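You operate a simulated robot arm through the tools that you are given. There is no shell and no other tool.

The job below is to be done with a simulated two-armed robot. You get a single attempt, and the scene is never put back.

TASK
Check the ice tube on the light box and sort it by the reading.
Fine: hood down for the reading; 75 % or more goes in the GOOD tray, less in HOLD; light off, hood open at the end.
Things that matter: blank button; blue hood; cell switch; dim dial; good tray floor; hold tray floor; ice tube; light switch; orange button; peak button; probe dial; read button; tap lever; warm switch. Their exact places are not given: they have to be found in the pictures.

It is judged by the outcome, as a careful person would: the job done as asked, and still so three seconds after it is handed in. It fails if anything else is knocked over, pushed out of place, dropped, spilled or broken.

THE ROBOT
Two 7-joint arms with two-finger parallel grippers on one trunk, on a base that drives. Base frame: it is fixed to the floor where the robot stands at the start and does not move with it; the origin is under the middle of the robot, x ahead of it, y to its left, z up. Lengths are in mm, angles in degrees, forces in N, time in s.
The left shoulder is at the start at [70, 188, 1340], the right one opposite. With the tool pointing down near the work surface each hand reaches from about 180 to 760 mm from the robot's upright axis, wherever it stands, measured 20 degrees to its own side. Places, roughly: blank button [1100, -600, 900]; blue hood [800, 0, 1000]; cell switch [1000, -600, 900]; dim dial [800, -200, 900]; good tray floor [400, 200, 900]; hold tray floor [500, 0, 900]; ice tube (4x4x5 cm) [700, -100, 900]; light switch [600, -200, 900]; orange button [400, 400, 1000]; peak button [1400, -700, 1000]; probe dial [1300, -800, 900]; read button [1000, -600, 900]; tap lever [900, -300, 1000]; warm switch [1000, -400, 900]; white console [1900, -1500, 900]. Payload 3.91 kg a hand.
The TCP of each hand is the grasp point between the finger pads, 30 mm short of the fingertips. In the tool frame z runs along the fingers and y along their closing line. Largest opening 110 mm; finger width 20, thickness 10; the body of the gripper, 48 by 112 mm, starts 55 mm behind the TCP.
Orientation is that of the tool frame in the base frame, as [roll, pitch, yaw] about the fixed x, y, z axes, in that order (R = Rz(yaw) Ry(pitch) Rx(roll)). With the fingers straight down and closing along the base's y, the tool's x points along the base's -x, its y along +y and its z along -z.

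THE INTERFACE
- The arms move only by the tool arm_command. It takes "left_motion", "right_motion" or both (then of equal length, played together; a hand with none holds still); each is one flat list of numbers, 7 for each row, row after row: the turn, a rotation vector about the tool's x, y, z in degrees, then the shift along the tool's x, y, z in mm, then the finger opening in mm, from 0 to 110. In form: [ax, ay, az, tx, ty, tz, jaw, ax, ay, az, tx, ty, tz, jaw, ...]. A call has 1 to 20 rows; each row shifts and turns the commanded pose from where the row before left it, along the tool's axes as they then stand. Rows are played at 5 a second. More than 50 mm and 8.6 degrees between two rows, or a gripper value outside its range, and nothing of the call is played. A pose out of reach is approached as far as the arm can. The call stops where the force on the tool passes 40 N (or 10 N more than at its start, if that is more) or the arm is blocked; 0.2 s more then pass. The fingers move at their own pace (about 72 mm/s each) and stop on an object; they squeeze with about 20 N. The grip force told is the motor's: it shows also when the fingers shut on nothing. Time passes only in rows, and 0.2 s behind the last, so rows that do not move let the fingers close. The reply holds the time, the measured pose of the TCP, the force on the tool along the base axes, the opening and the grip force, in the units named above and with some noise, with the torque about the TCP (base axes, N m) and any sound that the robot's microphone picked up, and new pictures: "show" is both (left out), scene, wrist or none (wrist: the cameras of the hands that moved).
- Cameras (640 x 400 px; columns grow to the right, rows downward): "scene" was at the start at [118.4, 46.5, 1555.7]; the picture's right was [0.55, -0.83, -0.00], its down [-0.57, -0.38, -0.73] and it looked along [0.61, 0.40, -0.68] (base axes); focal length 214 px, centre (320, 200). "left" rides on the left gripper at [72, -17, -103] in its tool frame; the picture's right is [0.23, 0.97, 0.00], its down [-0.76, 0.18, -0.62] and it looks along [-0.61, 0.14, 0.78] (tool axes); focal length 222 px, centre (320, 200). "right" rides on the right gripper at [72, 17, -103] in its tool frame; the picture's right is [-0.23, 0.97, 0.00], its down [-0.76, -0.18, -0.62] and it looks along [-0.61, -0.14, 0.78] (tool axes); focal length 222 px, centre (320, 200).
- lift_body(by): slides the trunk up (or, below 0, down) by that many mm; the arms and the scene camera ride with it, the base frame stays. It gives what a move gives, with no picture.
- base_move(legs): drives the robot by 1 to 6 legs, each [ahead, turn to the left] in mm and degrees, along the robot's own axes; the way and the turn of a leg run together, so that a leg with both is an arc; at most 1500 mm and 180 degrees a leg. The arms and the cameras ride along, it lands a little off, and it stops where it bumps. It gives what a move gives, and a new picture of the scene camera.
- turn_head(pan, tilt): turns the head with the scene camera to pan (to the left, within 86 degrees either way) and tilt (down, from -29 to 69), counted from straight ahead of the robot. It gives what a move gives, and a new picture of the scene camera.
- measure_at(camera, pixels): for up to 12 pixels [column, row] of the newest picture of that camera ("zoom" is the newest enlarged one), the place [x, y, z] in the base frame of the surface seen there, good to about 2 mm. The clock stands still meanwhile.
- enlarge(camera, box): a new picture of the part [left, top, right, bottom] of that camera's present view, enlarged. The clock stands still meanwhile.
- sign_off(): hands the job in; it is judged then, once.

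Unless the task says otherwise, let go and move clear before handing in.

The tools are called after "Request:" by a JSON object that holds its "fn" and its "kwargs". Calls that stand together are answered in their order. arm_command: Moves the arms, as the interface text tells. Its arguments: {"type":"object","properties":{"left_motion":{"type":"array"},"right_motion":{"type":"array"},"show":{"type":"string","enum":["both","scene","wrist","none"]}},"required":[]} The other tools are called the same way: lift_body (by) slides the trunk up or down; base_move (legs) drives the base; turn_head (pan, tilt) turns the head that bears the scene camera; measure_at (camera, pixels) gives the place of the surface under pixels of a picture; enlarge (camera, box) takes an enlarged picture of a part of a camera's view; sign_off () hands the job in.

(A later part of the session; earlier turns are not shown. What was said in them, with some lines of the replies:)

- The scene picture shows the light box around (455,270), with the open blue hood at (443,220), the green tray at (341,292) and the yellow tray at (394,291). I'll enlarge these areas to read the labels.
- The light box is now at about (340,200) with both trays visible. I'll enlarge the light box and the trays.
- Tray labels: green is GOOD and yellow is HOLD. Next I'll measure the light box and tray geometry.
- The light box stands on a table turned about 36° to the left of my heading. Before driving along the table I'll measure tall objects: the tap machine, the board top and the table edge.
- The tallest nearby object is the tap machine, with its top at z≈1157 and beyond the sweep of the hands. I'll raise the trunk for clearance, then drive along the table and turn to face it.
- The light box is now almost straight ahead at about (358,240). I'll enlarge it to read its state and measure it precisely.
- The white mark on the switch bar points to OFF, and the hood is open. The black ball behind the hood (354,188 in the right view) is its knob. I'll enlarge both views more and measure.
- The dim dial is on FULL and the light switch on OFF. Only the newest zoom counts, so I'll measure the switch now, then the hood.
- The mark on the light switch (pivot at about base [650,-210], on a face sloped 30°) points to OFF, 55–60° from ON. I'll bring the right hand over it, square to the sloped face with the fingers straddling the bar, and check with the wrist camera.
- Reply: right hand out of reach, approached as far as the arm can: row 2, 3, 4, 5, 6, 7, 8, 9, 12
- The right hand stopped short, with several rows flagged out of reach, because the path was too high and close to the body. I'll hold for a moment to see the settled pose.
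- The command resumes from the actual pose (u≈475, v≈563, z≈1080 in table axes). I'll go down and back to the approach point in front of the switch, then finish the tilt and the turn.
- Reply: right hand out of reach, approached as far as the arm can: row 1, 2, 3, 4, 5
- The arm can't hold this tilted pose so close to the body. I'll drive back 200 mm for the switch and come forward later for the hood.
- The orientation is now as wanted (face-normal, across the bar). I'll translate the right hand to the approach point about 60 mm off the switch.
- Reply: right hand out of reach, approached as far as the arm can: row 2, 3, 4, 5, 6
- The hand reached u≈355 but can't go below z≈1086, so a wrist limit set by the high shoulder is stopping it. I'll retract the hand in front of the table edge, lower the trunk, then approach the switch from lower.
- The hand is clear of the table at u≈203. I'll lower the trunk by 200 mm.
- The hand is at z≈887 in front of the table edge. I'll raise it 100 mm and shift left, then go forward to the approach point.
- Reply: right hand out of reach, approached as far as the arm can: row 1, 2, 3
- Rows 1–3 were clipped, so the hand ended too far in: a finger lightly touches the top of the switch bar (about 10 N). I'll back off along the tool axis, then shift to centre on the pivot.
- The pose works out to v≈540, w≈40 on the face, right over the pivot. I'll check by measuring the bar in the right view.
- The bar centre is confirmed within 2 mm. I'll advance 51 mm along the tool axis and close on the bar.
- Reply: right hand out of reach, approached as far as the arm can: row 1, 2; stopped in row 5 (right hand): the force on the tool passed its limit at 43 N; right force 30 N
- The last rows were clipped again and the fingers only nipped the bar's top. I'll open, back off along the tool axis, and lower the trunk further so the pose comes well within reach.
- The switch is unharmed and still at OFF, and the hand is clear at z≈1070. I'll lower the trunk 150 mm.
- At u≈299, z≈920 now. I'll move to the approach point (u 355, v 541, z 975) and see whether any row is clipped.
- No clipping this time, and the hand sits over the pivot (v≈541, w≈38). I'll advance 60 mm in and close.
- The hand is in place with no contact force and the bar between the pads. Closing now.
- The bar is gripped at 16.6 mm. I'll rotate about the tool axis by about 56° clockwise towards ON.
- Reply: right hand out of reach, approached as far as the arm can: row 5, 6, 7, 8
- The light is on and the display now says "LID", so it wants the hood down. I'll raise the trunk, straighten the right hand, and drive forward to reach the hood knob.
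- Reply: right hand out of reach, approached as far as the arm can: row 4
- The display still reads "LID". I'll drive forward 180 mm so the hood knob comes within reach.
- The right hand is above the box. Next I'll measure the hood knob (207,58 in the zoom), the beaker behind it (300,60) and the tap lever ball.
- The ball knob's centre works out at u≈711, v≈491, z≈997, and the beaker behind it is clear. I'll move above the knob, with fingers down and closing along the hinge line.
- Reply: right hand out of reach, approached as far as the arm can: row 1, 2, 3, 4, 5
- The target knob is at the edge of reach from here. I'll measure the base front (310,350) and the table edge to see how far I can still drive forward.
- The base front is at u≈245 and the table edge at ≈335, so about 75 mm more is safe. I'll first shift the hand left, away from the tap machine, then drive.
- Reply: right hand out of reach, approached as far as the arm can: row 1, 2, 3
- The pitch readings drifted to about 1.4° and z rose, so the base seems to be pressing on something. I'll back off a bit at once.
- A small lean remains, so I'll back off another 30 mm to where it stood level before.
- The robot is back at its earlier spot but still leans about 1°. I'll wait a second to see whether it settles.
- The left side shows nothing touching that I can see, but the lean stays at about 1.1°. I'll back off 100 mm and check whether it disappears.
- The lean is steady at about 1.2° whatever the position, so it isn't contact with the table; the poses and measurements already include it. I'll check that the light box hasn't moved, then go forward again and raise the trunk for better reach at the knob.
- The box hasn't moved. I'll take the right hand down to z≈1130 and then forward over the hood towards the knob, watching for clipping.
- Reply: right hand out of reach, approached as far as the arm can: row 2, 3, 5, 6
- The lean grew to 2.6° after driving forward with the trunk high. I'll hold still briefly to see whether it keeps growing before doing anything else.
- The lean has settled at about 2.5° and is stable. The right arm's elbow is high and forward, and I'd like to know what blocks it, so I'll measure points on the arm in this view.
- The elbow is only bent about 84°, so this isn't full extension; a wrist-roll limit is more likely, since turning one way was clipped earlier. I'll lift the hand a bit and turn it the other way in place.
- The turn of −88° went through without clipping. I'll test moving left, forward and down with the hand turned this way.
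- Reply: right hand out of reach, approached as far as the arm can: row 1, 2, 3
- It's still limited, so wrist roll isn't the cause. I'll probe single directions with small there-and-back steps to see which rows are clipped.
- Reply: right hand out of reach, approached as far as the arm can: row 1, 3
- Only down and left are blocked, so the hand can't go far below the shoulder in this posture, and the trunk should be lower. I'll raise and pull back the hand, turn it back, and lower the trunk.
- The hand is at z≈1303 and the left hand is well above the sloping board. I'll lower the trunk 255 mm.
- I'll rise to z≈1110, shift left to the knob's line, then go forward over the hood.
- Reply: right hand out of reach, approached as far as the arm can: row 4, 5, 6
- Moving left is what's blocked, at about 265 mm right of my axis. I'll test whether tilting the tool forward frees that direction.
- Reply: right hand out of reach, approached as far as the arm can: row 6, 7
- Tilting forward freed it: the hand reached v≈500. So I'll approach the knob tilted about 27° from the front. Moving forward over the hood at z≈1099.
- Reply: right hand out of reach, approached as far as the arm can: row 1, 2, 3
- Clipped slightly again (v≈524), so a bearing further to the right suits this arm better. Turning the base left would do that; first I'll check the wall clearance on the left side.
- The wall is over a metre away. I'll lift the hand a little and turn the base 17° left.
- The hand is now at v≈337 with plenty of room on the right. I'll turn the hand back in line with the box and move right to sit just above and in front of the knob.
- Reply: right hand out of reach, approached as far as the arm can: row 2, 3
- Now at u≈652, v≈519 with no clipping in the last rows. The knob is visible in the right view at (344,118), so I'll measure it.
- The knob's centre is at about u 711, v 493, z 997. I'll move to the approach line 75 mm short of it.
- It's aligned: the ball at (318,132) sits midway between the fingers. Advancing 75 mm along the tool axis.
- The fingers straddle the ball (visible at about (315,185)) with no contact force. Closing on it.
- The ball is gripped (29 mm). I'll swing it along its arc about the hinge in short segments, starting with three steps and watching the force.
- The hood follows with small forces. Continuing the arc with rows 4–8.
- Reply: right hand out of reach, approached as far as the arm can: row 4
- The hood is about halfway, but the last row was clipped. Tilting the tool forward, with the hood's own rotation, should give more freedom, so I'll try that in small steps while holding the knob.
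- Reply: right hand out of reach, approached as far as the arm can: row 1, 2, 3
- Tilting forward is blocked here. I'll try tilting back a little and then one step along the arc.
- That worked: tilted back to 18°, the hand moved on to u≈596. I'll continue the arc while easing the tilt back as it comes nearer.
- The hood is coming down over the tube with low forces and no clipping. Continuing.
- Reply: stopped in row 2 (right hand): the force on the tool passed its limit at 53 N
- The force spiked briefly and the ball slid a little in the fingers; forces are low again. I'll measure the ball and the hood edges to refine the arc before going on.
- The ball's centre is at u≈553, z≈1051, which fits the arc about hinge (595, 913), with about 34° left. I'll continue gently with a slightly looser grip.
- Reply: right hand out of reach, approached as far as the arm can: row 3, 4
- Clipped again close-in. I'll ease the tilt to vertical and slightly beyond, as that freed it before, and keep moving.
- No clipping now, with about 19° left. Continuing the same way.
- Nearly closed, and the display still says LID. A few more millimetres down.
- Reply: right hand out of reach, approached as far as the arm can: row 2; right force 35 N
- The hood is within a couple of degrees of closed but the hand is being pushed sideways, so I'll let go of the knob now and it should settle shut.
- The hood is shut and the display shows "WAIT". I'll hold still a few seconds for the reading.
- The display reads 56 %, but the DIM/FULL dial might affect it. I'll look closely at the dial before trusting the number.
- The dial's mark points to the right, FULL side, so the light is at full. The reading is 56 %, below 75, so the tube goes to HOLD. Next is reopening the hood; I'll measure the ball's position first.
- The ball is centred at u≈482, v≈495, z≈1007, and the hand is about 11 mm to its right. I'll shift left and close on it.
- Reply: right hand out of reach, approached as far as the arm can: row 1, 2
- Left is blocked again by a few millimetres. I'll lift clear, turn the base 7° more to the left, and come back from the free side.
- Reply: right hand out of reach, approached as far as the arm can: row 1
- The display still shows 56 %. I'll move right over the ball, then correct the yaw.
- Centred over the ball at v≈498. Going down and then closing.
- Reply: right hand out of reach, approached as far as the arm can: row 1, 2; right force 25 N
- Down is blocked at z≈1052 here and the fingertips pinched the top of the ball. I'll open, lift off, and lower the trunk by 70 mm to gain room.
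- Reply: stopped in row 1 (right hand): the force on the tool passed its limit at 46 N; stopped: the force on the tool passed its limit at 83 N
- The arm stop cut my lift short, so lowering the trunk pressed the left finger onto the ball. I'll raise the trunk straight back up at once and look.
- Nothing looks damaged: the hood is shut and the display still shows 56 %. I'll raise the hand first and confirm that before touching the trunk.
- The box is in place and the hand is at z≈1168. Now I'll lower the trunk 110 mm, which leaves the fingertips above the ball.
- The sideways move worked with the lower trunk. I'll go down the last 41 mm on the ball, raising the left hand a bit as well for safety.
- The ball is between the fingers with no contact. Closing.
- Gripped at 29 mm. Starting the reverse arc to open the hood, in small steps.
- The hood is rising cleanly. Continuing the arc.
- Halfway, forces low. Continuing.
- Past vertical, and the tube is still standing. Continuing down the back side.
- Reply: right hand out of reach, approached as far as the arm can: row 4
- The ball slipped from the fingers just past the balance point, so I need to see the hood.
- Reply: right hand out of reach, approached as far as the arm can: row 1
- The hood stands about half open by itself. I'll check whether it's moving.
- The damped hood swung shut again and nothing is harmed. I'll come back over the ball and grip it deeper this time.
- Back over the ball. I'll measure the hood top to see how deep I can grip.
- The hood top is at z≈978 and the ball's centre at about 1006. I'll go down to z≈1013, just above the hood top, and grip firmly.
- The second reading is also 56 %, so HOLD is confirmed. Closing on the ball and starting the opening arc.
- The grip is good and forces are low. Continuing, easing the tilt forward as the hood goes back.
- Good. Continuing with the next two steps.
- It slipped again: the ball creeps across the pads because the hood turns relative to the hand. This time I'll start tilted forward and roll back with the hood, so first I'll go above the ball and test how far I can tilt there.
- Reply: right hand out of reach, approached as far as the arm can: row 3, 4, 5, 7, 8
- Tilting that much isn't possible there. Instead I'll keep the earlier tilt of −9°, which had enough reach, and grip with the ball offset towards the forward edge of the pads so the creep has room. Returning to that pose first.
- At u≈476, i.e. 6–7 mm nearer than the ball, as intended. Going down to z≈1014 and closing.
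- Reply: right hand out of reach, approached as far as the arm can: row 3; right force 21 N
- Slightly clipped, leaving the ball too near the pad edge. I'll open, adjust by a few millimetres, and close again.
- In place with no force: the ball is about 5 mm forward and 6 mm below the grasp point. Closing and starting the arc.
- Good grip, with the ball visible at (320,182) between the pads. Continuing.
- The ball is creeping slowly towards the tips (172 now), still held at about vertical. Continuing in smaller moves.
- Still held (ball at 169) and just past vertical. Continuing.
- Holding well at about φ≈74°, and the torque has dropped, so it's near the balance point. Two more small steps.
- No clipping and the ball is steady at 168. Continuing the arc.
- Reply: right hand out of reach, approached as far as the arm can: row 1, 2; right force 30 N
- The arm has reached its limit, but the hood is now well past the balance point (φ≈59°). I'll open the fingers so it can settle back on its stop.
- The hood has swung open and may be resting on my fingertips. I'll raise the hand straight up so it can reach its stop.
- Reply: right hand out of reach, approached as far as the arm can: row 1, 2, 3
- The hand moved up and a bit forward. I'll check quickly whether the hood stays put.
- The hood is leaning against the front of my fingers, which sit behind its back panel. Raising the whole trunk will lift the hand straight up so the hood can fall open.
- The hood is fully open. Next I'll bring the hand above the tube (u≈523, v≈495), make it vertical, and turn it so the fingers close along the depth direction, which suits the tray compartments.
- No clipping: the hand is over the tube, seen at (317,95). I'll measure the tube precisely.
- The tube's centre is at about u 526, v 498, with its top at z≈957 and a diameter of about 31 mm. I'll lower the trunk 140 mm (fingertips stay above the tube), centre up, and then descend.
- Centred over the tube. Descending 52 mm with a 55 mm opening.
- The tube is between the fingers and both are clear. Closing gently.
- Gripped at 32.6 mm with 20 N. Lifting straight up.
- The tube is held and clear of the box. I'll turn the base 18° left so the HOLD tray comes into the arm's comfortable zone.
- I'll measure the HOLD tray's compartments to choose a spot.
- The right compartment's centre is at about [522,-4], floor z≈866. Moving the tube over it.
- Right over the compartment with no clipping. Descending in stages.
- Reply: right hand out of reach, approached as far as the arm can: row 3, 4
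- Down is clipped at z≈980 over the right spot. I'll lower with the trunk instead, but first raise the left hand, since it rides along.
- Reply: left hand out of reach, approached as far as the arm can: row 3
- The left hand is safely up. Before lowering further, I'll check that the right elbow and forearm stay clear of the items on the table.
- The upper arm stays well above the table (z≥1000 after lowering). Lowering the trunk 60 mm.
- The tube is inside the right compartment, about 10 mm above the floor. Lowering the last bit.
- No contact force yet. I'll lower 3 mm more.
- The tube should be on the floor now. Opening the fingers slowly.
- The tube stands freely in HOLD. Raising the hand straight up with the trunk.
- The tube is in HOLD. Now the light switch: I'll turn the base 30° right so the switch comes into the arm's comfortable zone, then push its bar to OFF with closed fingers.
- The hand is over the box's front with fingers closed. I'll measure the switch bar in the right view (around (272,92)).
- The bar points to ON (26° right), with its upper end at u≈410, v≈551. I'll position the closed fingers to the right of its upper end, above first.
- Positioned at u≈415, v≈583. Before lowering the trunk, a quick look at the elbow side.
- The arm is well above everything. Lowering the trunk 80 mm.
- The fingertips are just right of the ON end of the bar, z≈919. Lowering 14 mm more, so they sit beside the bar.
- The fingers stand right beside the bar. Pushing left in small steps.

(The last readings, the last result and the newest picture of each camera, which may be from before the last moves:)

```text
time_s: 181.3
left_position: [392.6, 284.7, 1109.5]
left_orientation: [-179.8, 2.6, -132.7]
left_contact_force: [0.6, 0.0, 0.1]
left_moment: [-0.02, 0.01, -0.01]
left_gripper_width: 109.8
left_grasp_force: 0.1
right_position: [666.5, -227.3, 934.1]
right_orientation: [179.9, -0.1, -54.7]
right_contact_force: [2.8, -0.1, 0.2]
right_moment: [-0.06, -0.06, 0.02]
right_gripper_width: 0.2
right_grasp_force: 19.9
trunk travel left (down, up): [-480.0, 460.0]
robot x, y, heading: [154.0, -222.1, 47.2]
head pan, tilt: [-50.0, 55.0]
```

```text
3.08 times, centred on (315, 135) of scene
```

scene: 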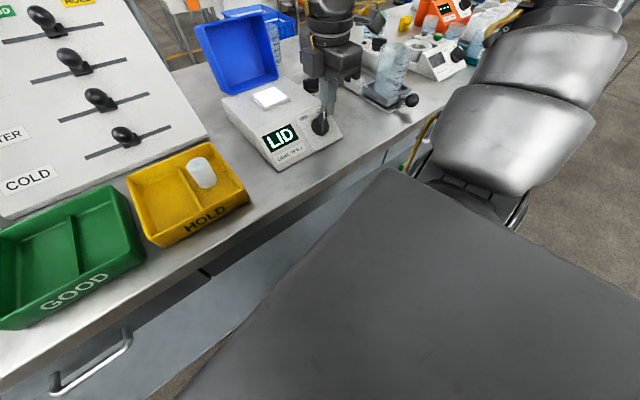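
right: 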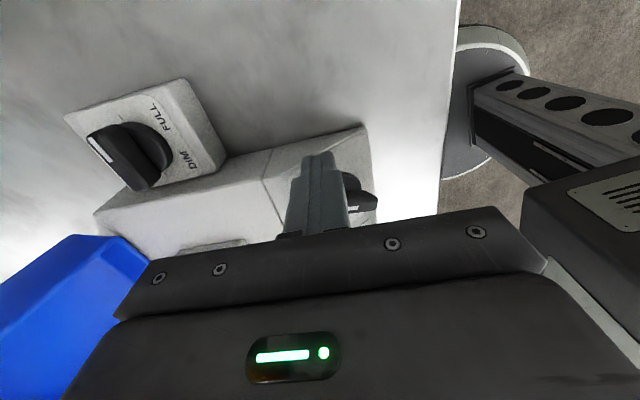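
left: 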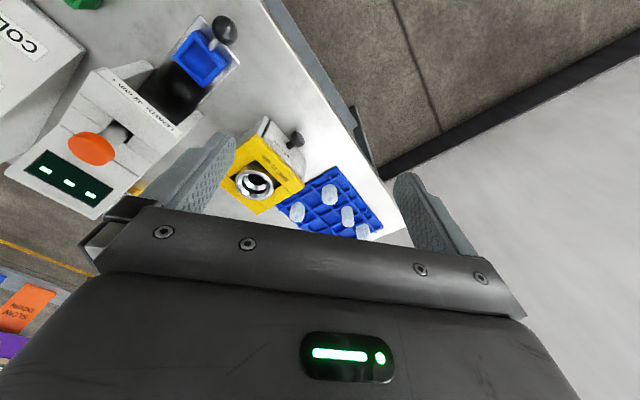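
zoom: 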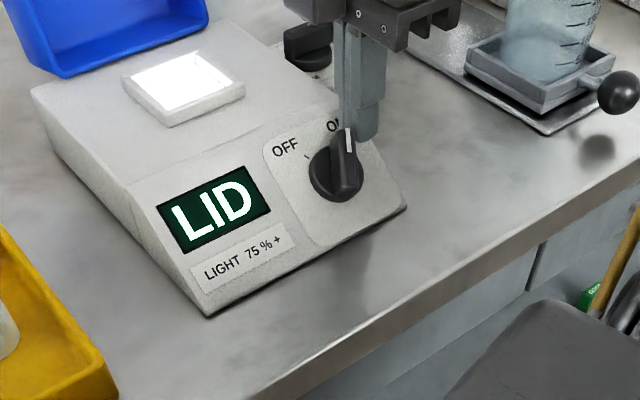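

Contact has begun (about 3 N). Continuing the push.

Request:
{"fn": "arm_command", "kwargs": {"right_motion": [0, 0, 0, -4, 0, 0, 0, 0, 0, 0, -4, 0, 0, 0, 0, 0, 0, -4, 0, 0, 0, 0, 0, 0, -4, 0, 0, 0], "show": "scene"}}

Request:
{"fn": "enlarge", "kwargs": {"camera": "scene", "box": [250, 70, 380, 200]}}

```text
time_s: 182.3
left_position: [394.1, 283.0, 1110.7]
left_orientation: [-180.0, 2.6, -132.7]
left_contact_force: [0.3, -0.3, -0.8]
left_moment: [0.01, 0.01, -0.01]
left_gripper_width: 110.0
left_grasp_force: 0.1
right_position: [659.0, -213.3, 935.6]
right_orientation: [-179.9, -0.1, -54.8]
right_contact_force: [14.2, -7.4, 12.4]
right_moment: [-0.17, -0.23, 0.05]
right_gripper_width: 0.0
right_grasp_force: 20.0
trunk travel left (down, up): [-480.0, 460.0]
robot x, y, heading: [157.3, -222.9, 47.3]
head pan, tilt: [-50.0, 55.0]
```

scene: 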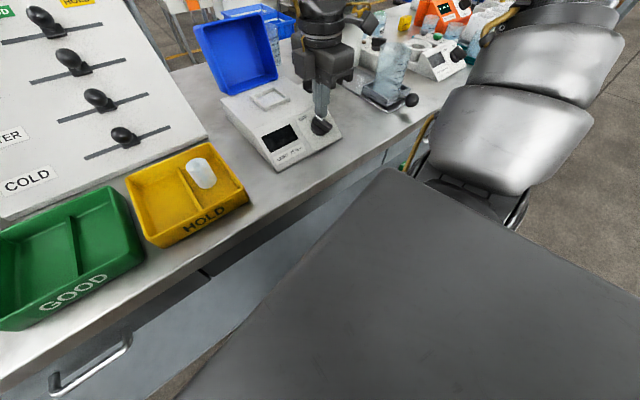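

```text
3.08 times, centred on (315, 135) of scene
```

zoom: 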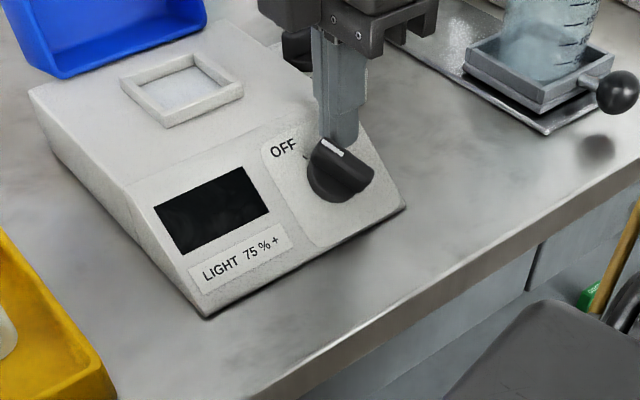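

The light is off: the plate and display are dark and the bar points to OFF. Backing off to the right and raising the hand.

Request:
{"fn": "arm_command", "kwargs": {"right_motion": [0, 0, 0, 10, 0, 0, 0, 0, 0, 0, 15, 0, 0, 0, 0, 0, 0, 0, 0, 0, 0], "show": "none"}}

Request:
{"fn": "lift_body", "kwargs": {"by": 130}}

Request:
{"fn": "turn_head", "kwargs": {"pan": -20, "tilt": 50}}

Request:
{"fn": "enlarge", "kwargs": {"camera": "scene", "box": [230, 90, 470, 260]}}

```text
time_s: 183.1
left_position: [391.6, 286.4, 1110.0]
left_orientation: [-179.8, 2.5, -132.6]
left_contact_force: [-0.2, 0.0, 0.1]
left_moment: [-0.01, 0.02, 0.02]
left_gripper_width: 109.6
left_grasp_force: 0.1
right_position: [670.5, -234.1, 936.7]
right_orientation: [179.9, -0.1, -54.7]
right_contact_force: [-0.3, -0.3, -0.4]
right_moment: [-0.02, -0.02, -0.02]
right_gripper_width: 0.0
right_grasp_force: 20.6
trunk travel left (down, up): [-480.0, 460.0]
robot x, y, heading: [158.1, -226.2, 47.3]
head pan, tilt: [-50.0, 55.0]
```

```text
time_s: 184.7
left_position: [392.2, 284.2, 1239.3]
left_orientation: [-179.9, 2.6, -132.8]
left_contact_force: [-0.1, -0.6, -0.7]
left_moment: [0.01, -0.05, 0.0]
left_gripper_width: 109.9
left_grasp_force: 0.1
right_position: [671.5, -232.7, 1064.7]
right_orientation: [180.0, -0.1, -54.7]
right_contact_force: [0.4, 0.6, 0.7]
right_moment: [0.0, -0.05, -0.01]
right_gripper_width: 0.3
right_grasp_force: 20.1
trunk travel left (down, up): [-610.0, 330.0]
robot x, y, heading: [153.2, -227.5, 47.2]
head pan, tilt: [-50.0, 55.0]
```

```text
time_s: 185.6
left_position: [393.5, 285.4, 1240.3]
left_orientation: [-179.9, 2.6, -132.7]
left_contact_force: [-0.2, -0.4, 0.1]
left_moment: [0.0, -0.01, -0.01]
left_gripper_width: 109.9
left_grasp_force: 0.0
right_position: [669.6, -233.2, 1065.4]
right_orientation: [179.9, 0.0, -54.6]
right_contact_force: [-0.7, -0.2, 0.4]
right_moment: [0.03, 0.02, 0.0]
right_gripper_width: 0.0
right_grasp_force: 20.2
trunk travel left (down, up): [-610.0, 330.0]
robot x, y, heading: [158.3, -228.5, 47.2]
head pan, tilt: [-20.0, 50.0]
```

scene: 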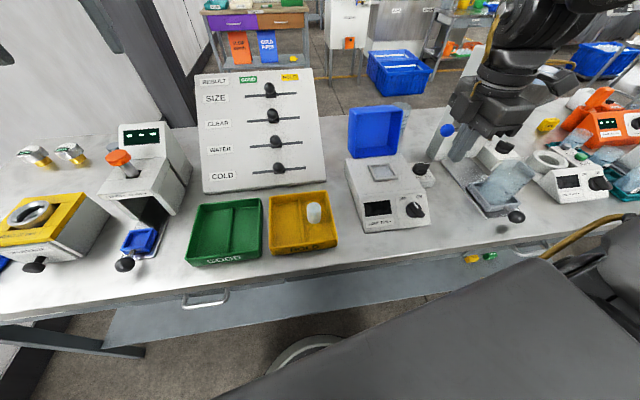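

```text
2.35 times, centred on (350, 175) of scene
```

zoom: 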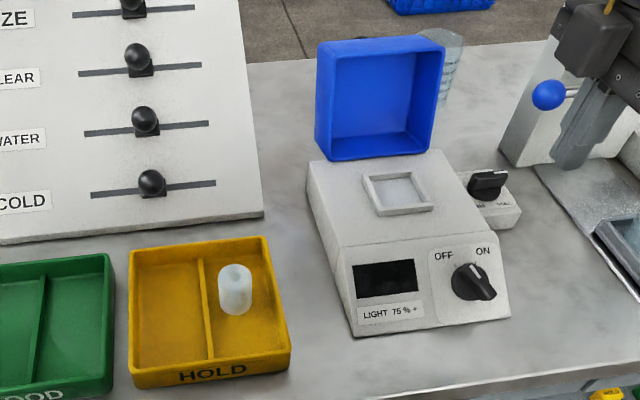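

The final picture shows the light switch at OFF with a dark display, the hood open and empty, and the tube standing in the HOLD tray (235,288 in the zoom), matching the 56 % reading. Both hands are clear, so I'm handing the job in.

Request:
{"fn": "sign_off", "kwargs": {}}

```text
The job is handed in.
```

The ice tube read 56 % with the hood down and the light on full, on two separate readings. That is under 75 %, so I put it in the HOLD tray, where it is standing upright. The light is off and the hood is open.

- **Hood:** While I was reopening it, the hood slipped from my grip twice and swung shut. The first time was after the first reading. The second reading came after that and was also 56 %. The tube was still standing afterwards.
- **Hood knob:** At one point I pressed a finger hard onto the knob, peaking at 83 N. I measured the box straight afterwards and it had not moved, and I saw no damage to the hood.
- **Robot base:** After I drove close to the table it began leaning back slightly, by up to about 2.6°. It stayed stable for the rest of the job, and I don't know the cause.

I saw nothing else moved, tipped or spilled.
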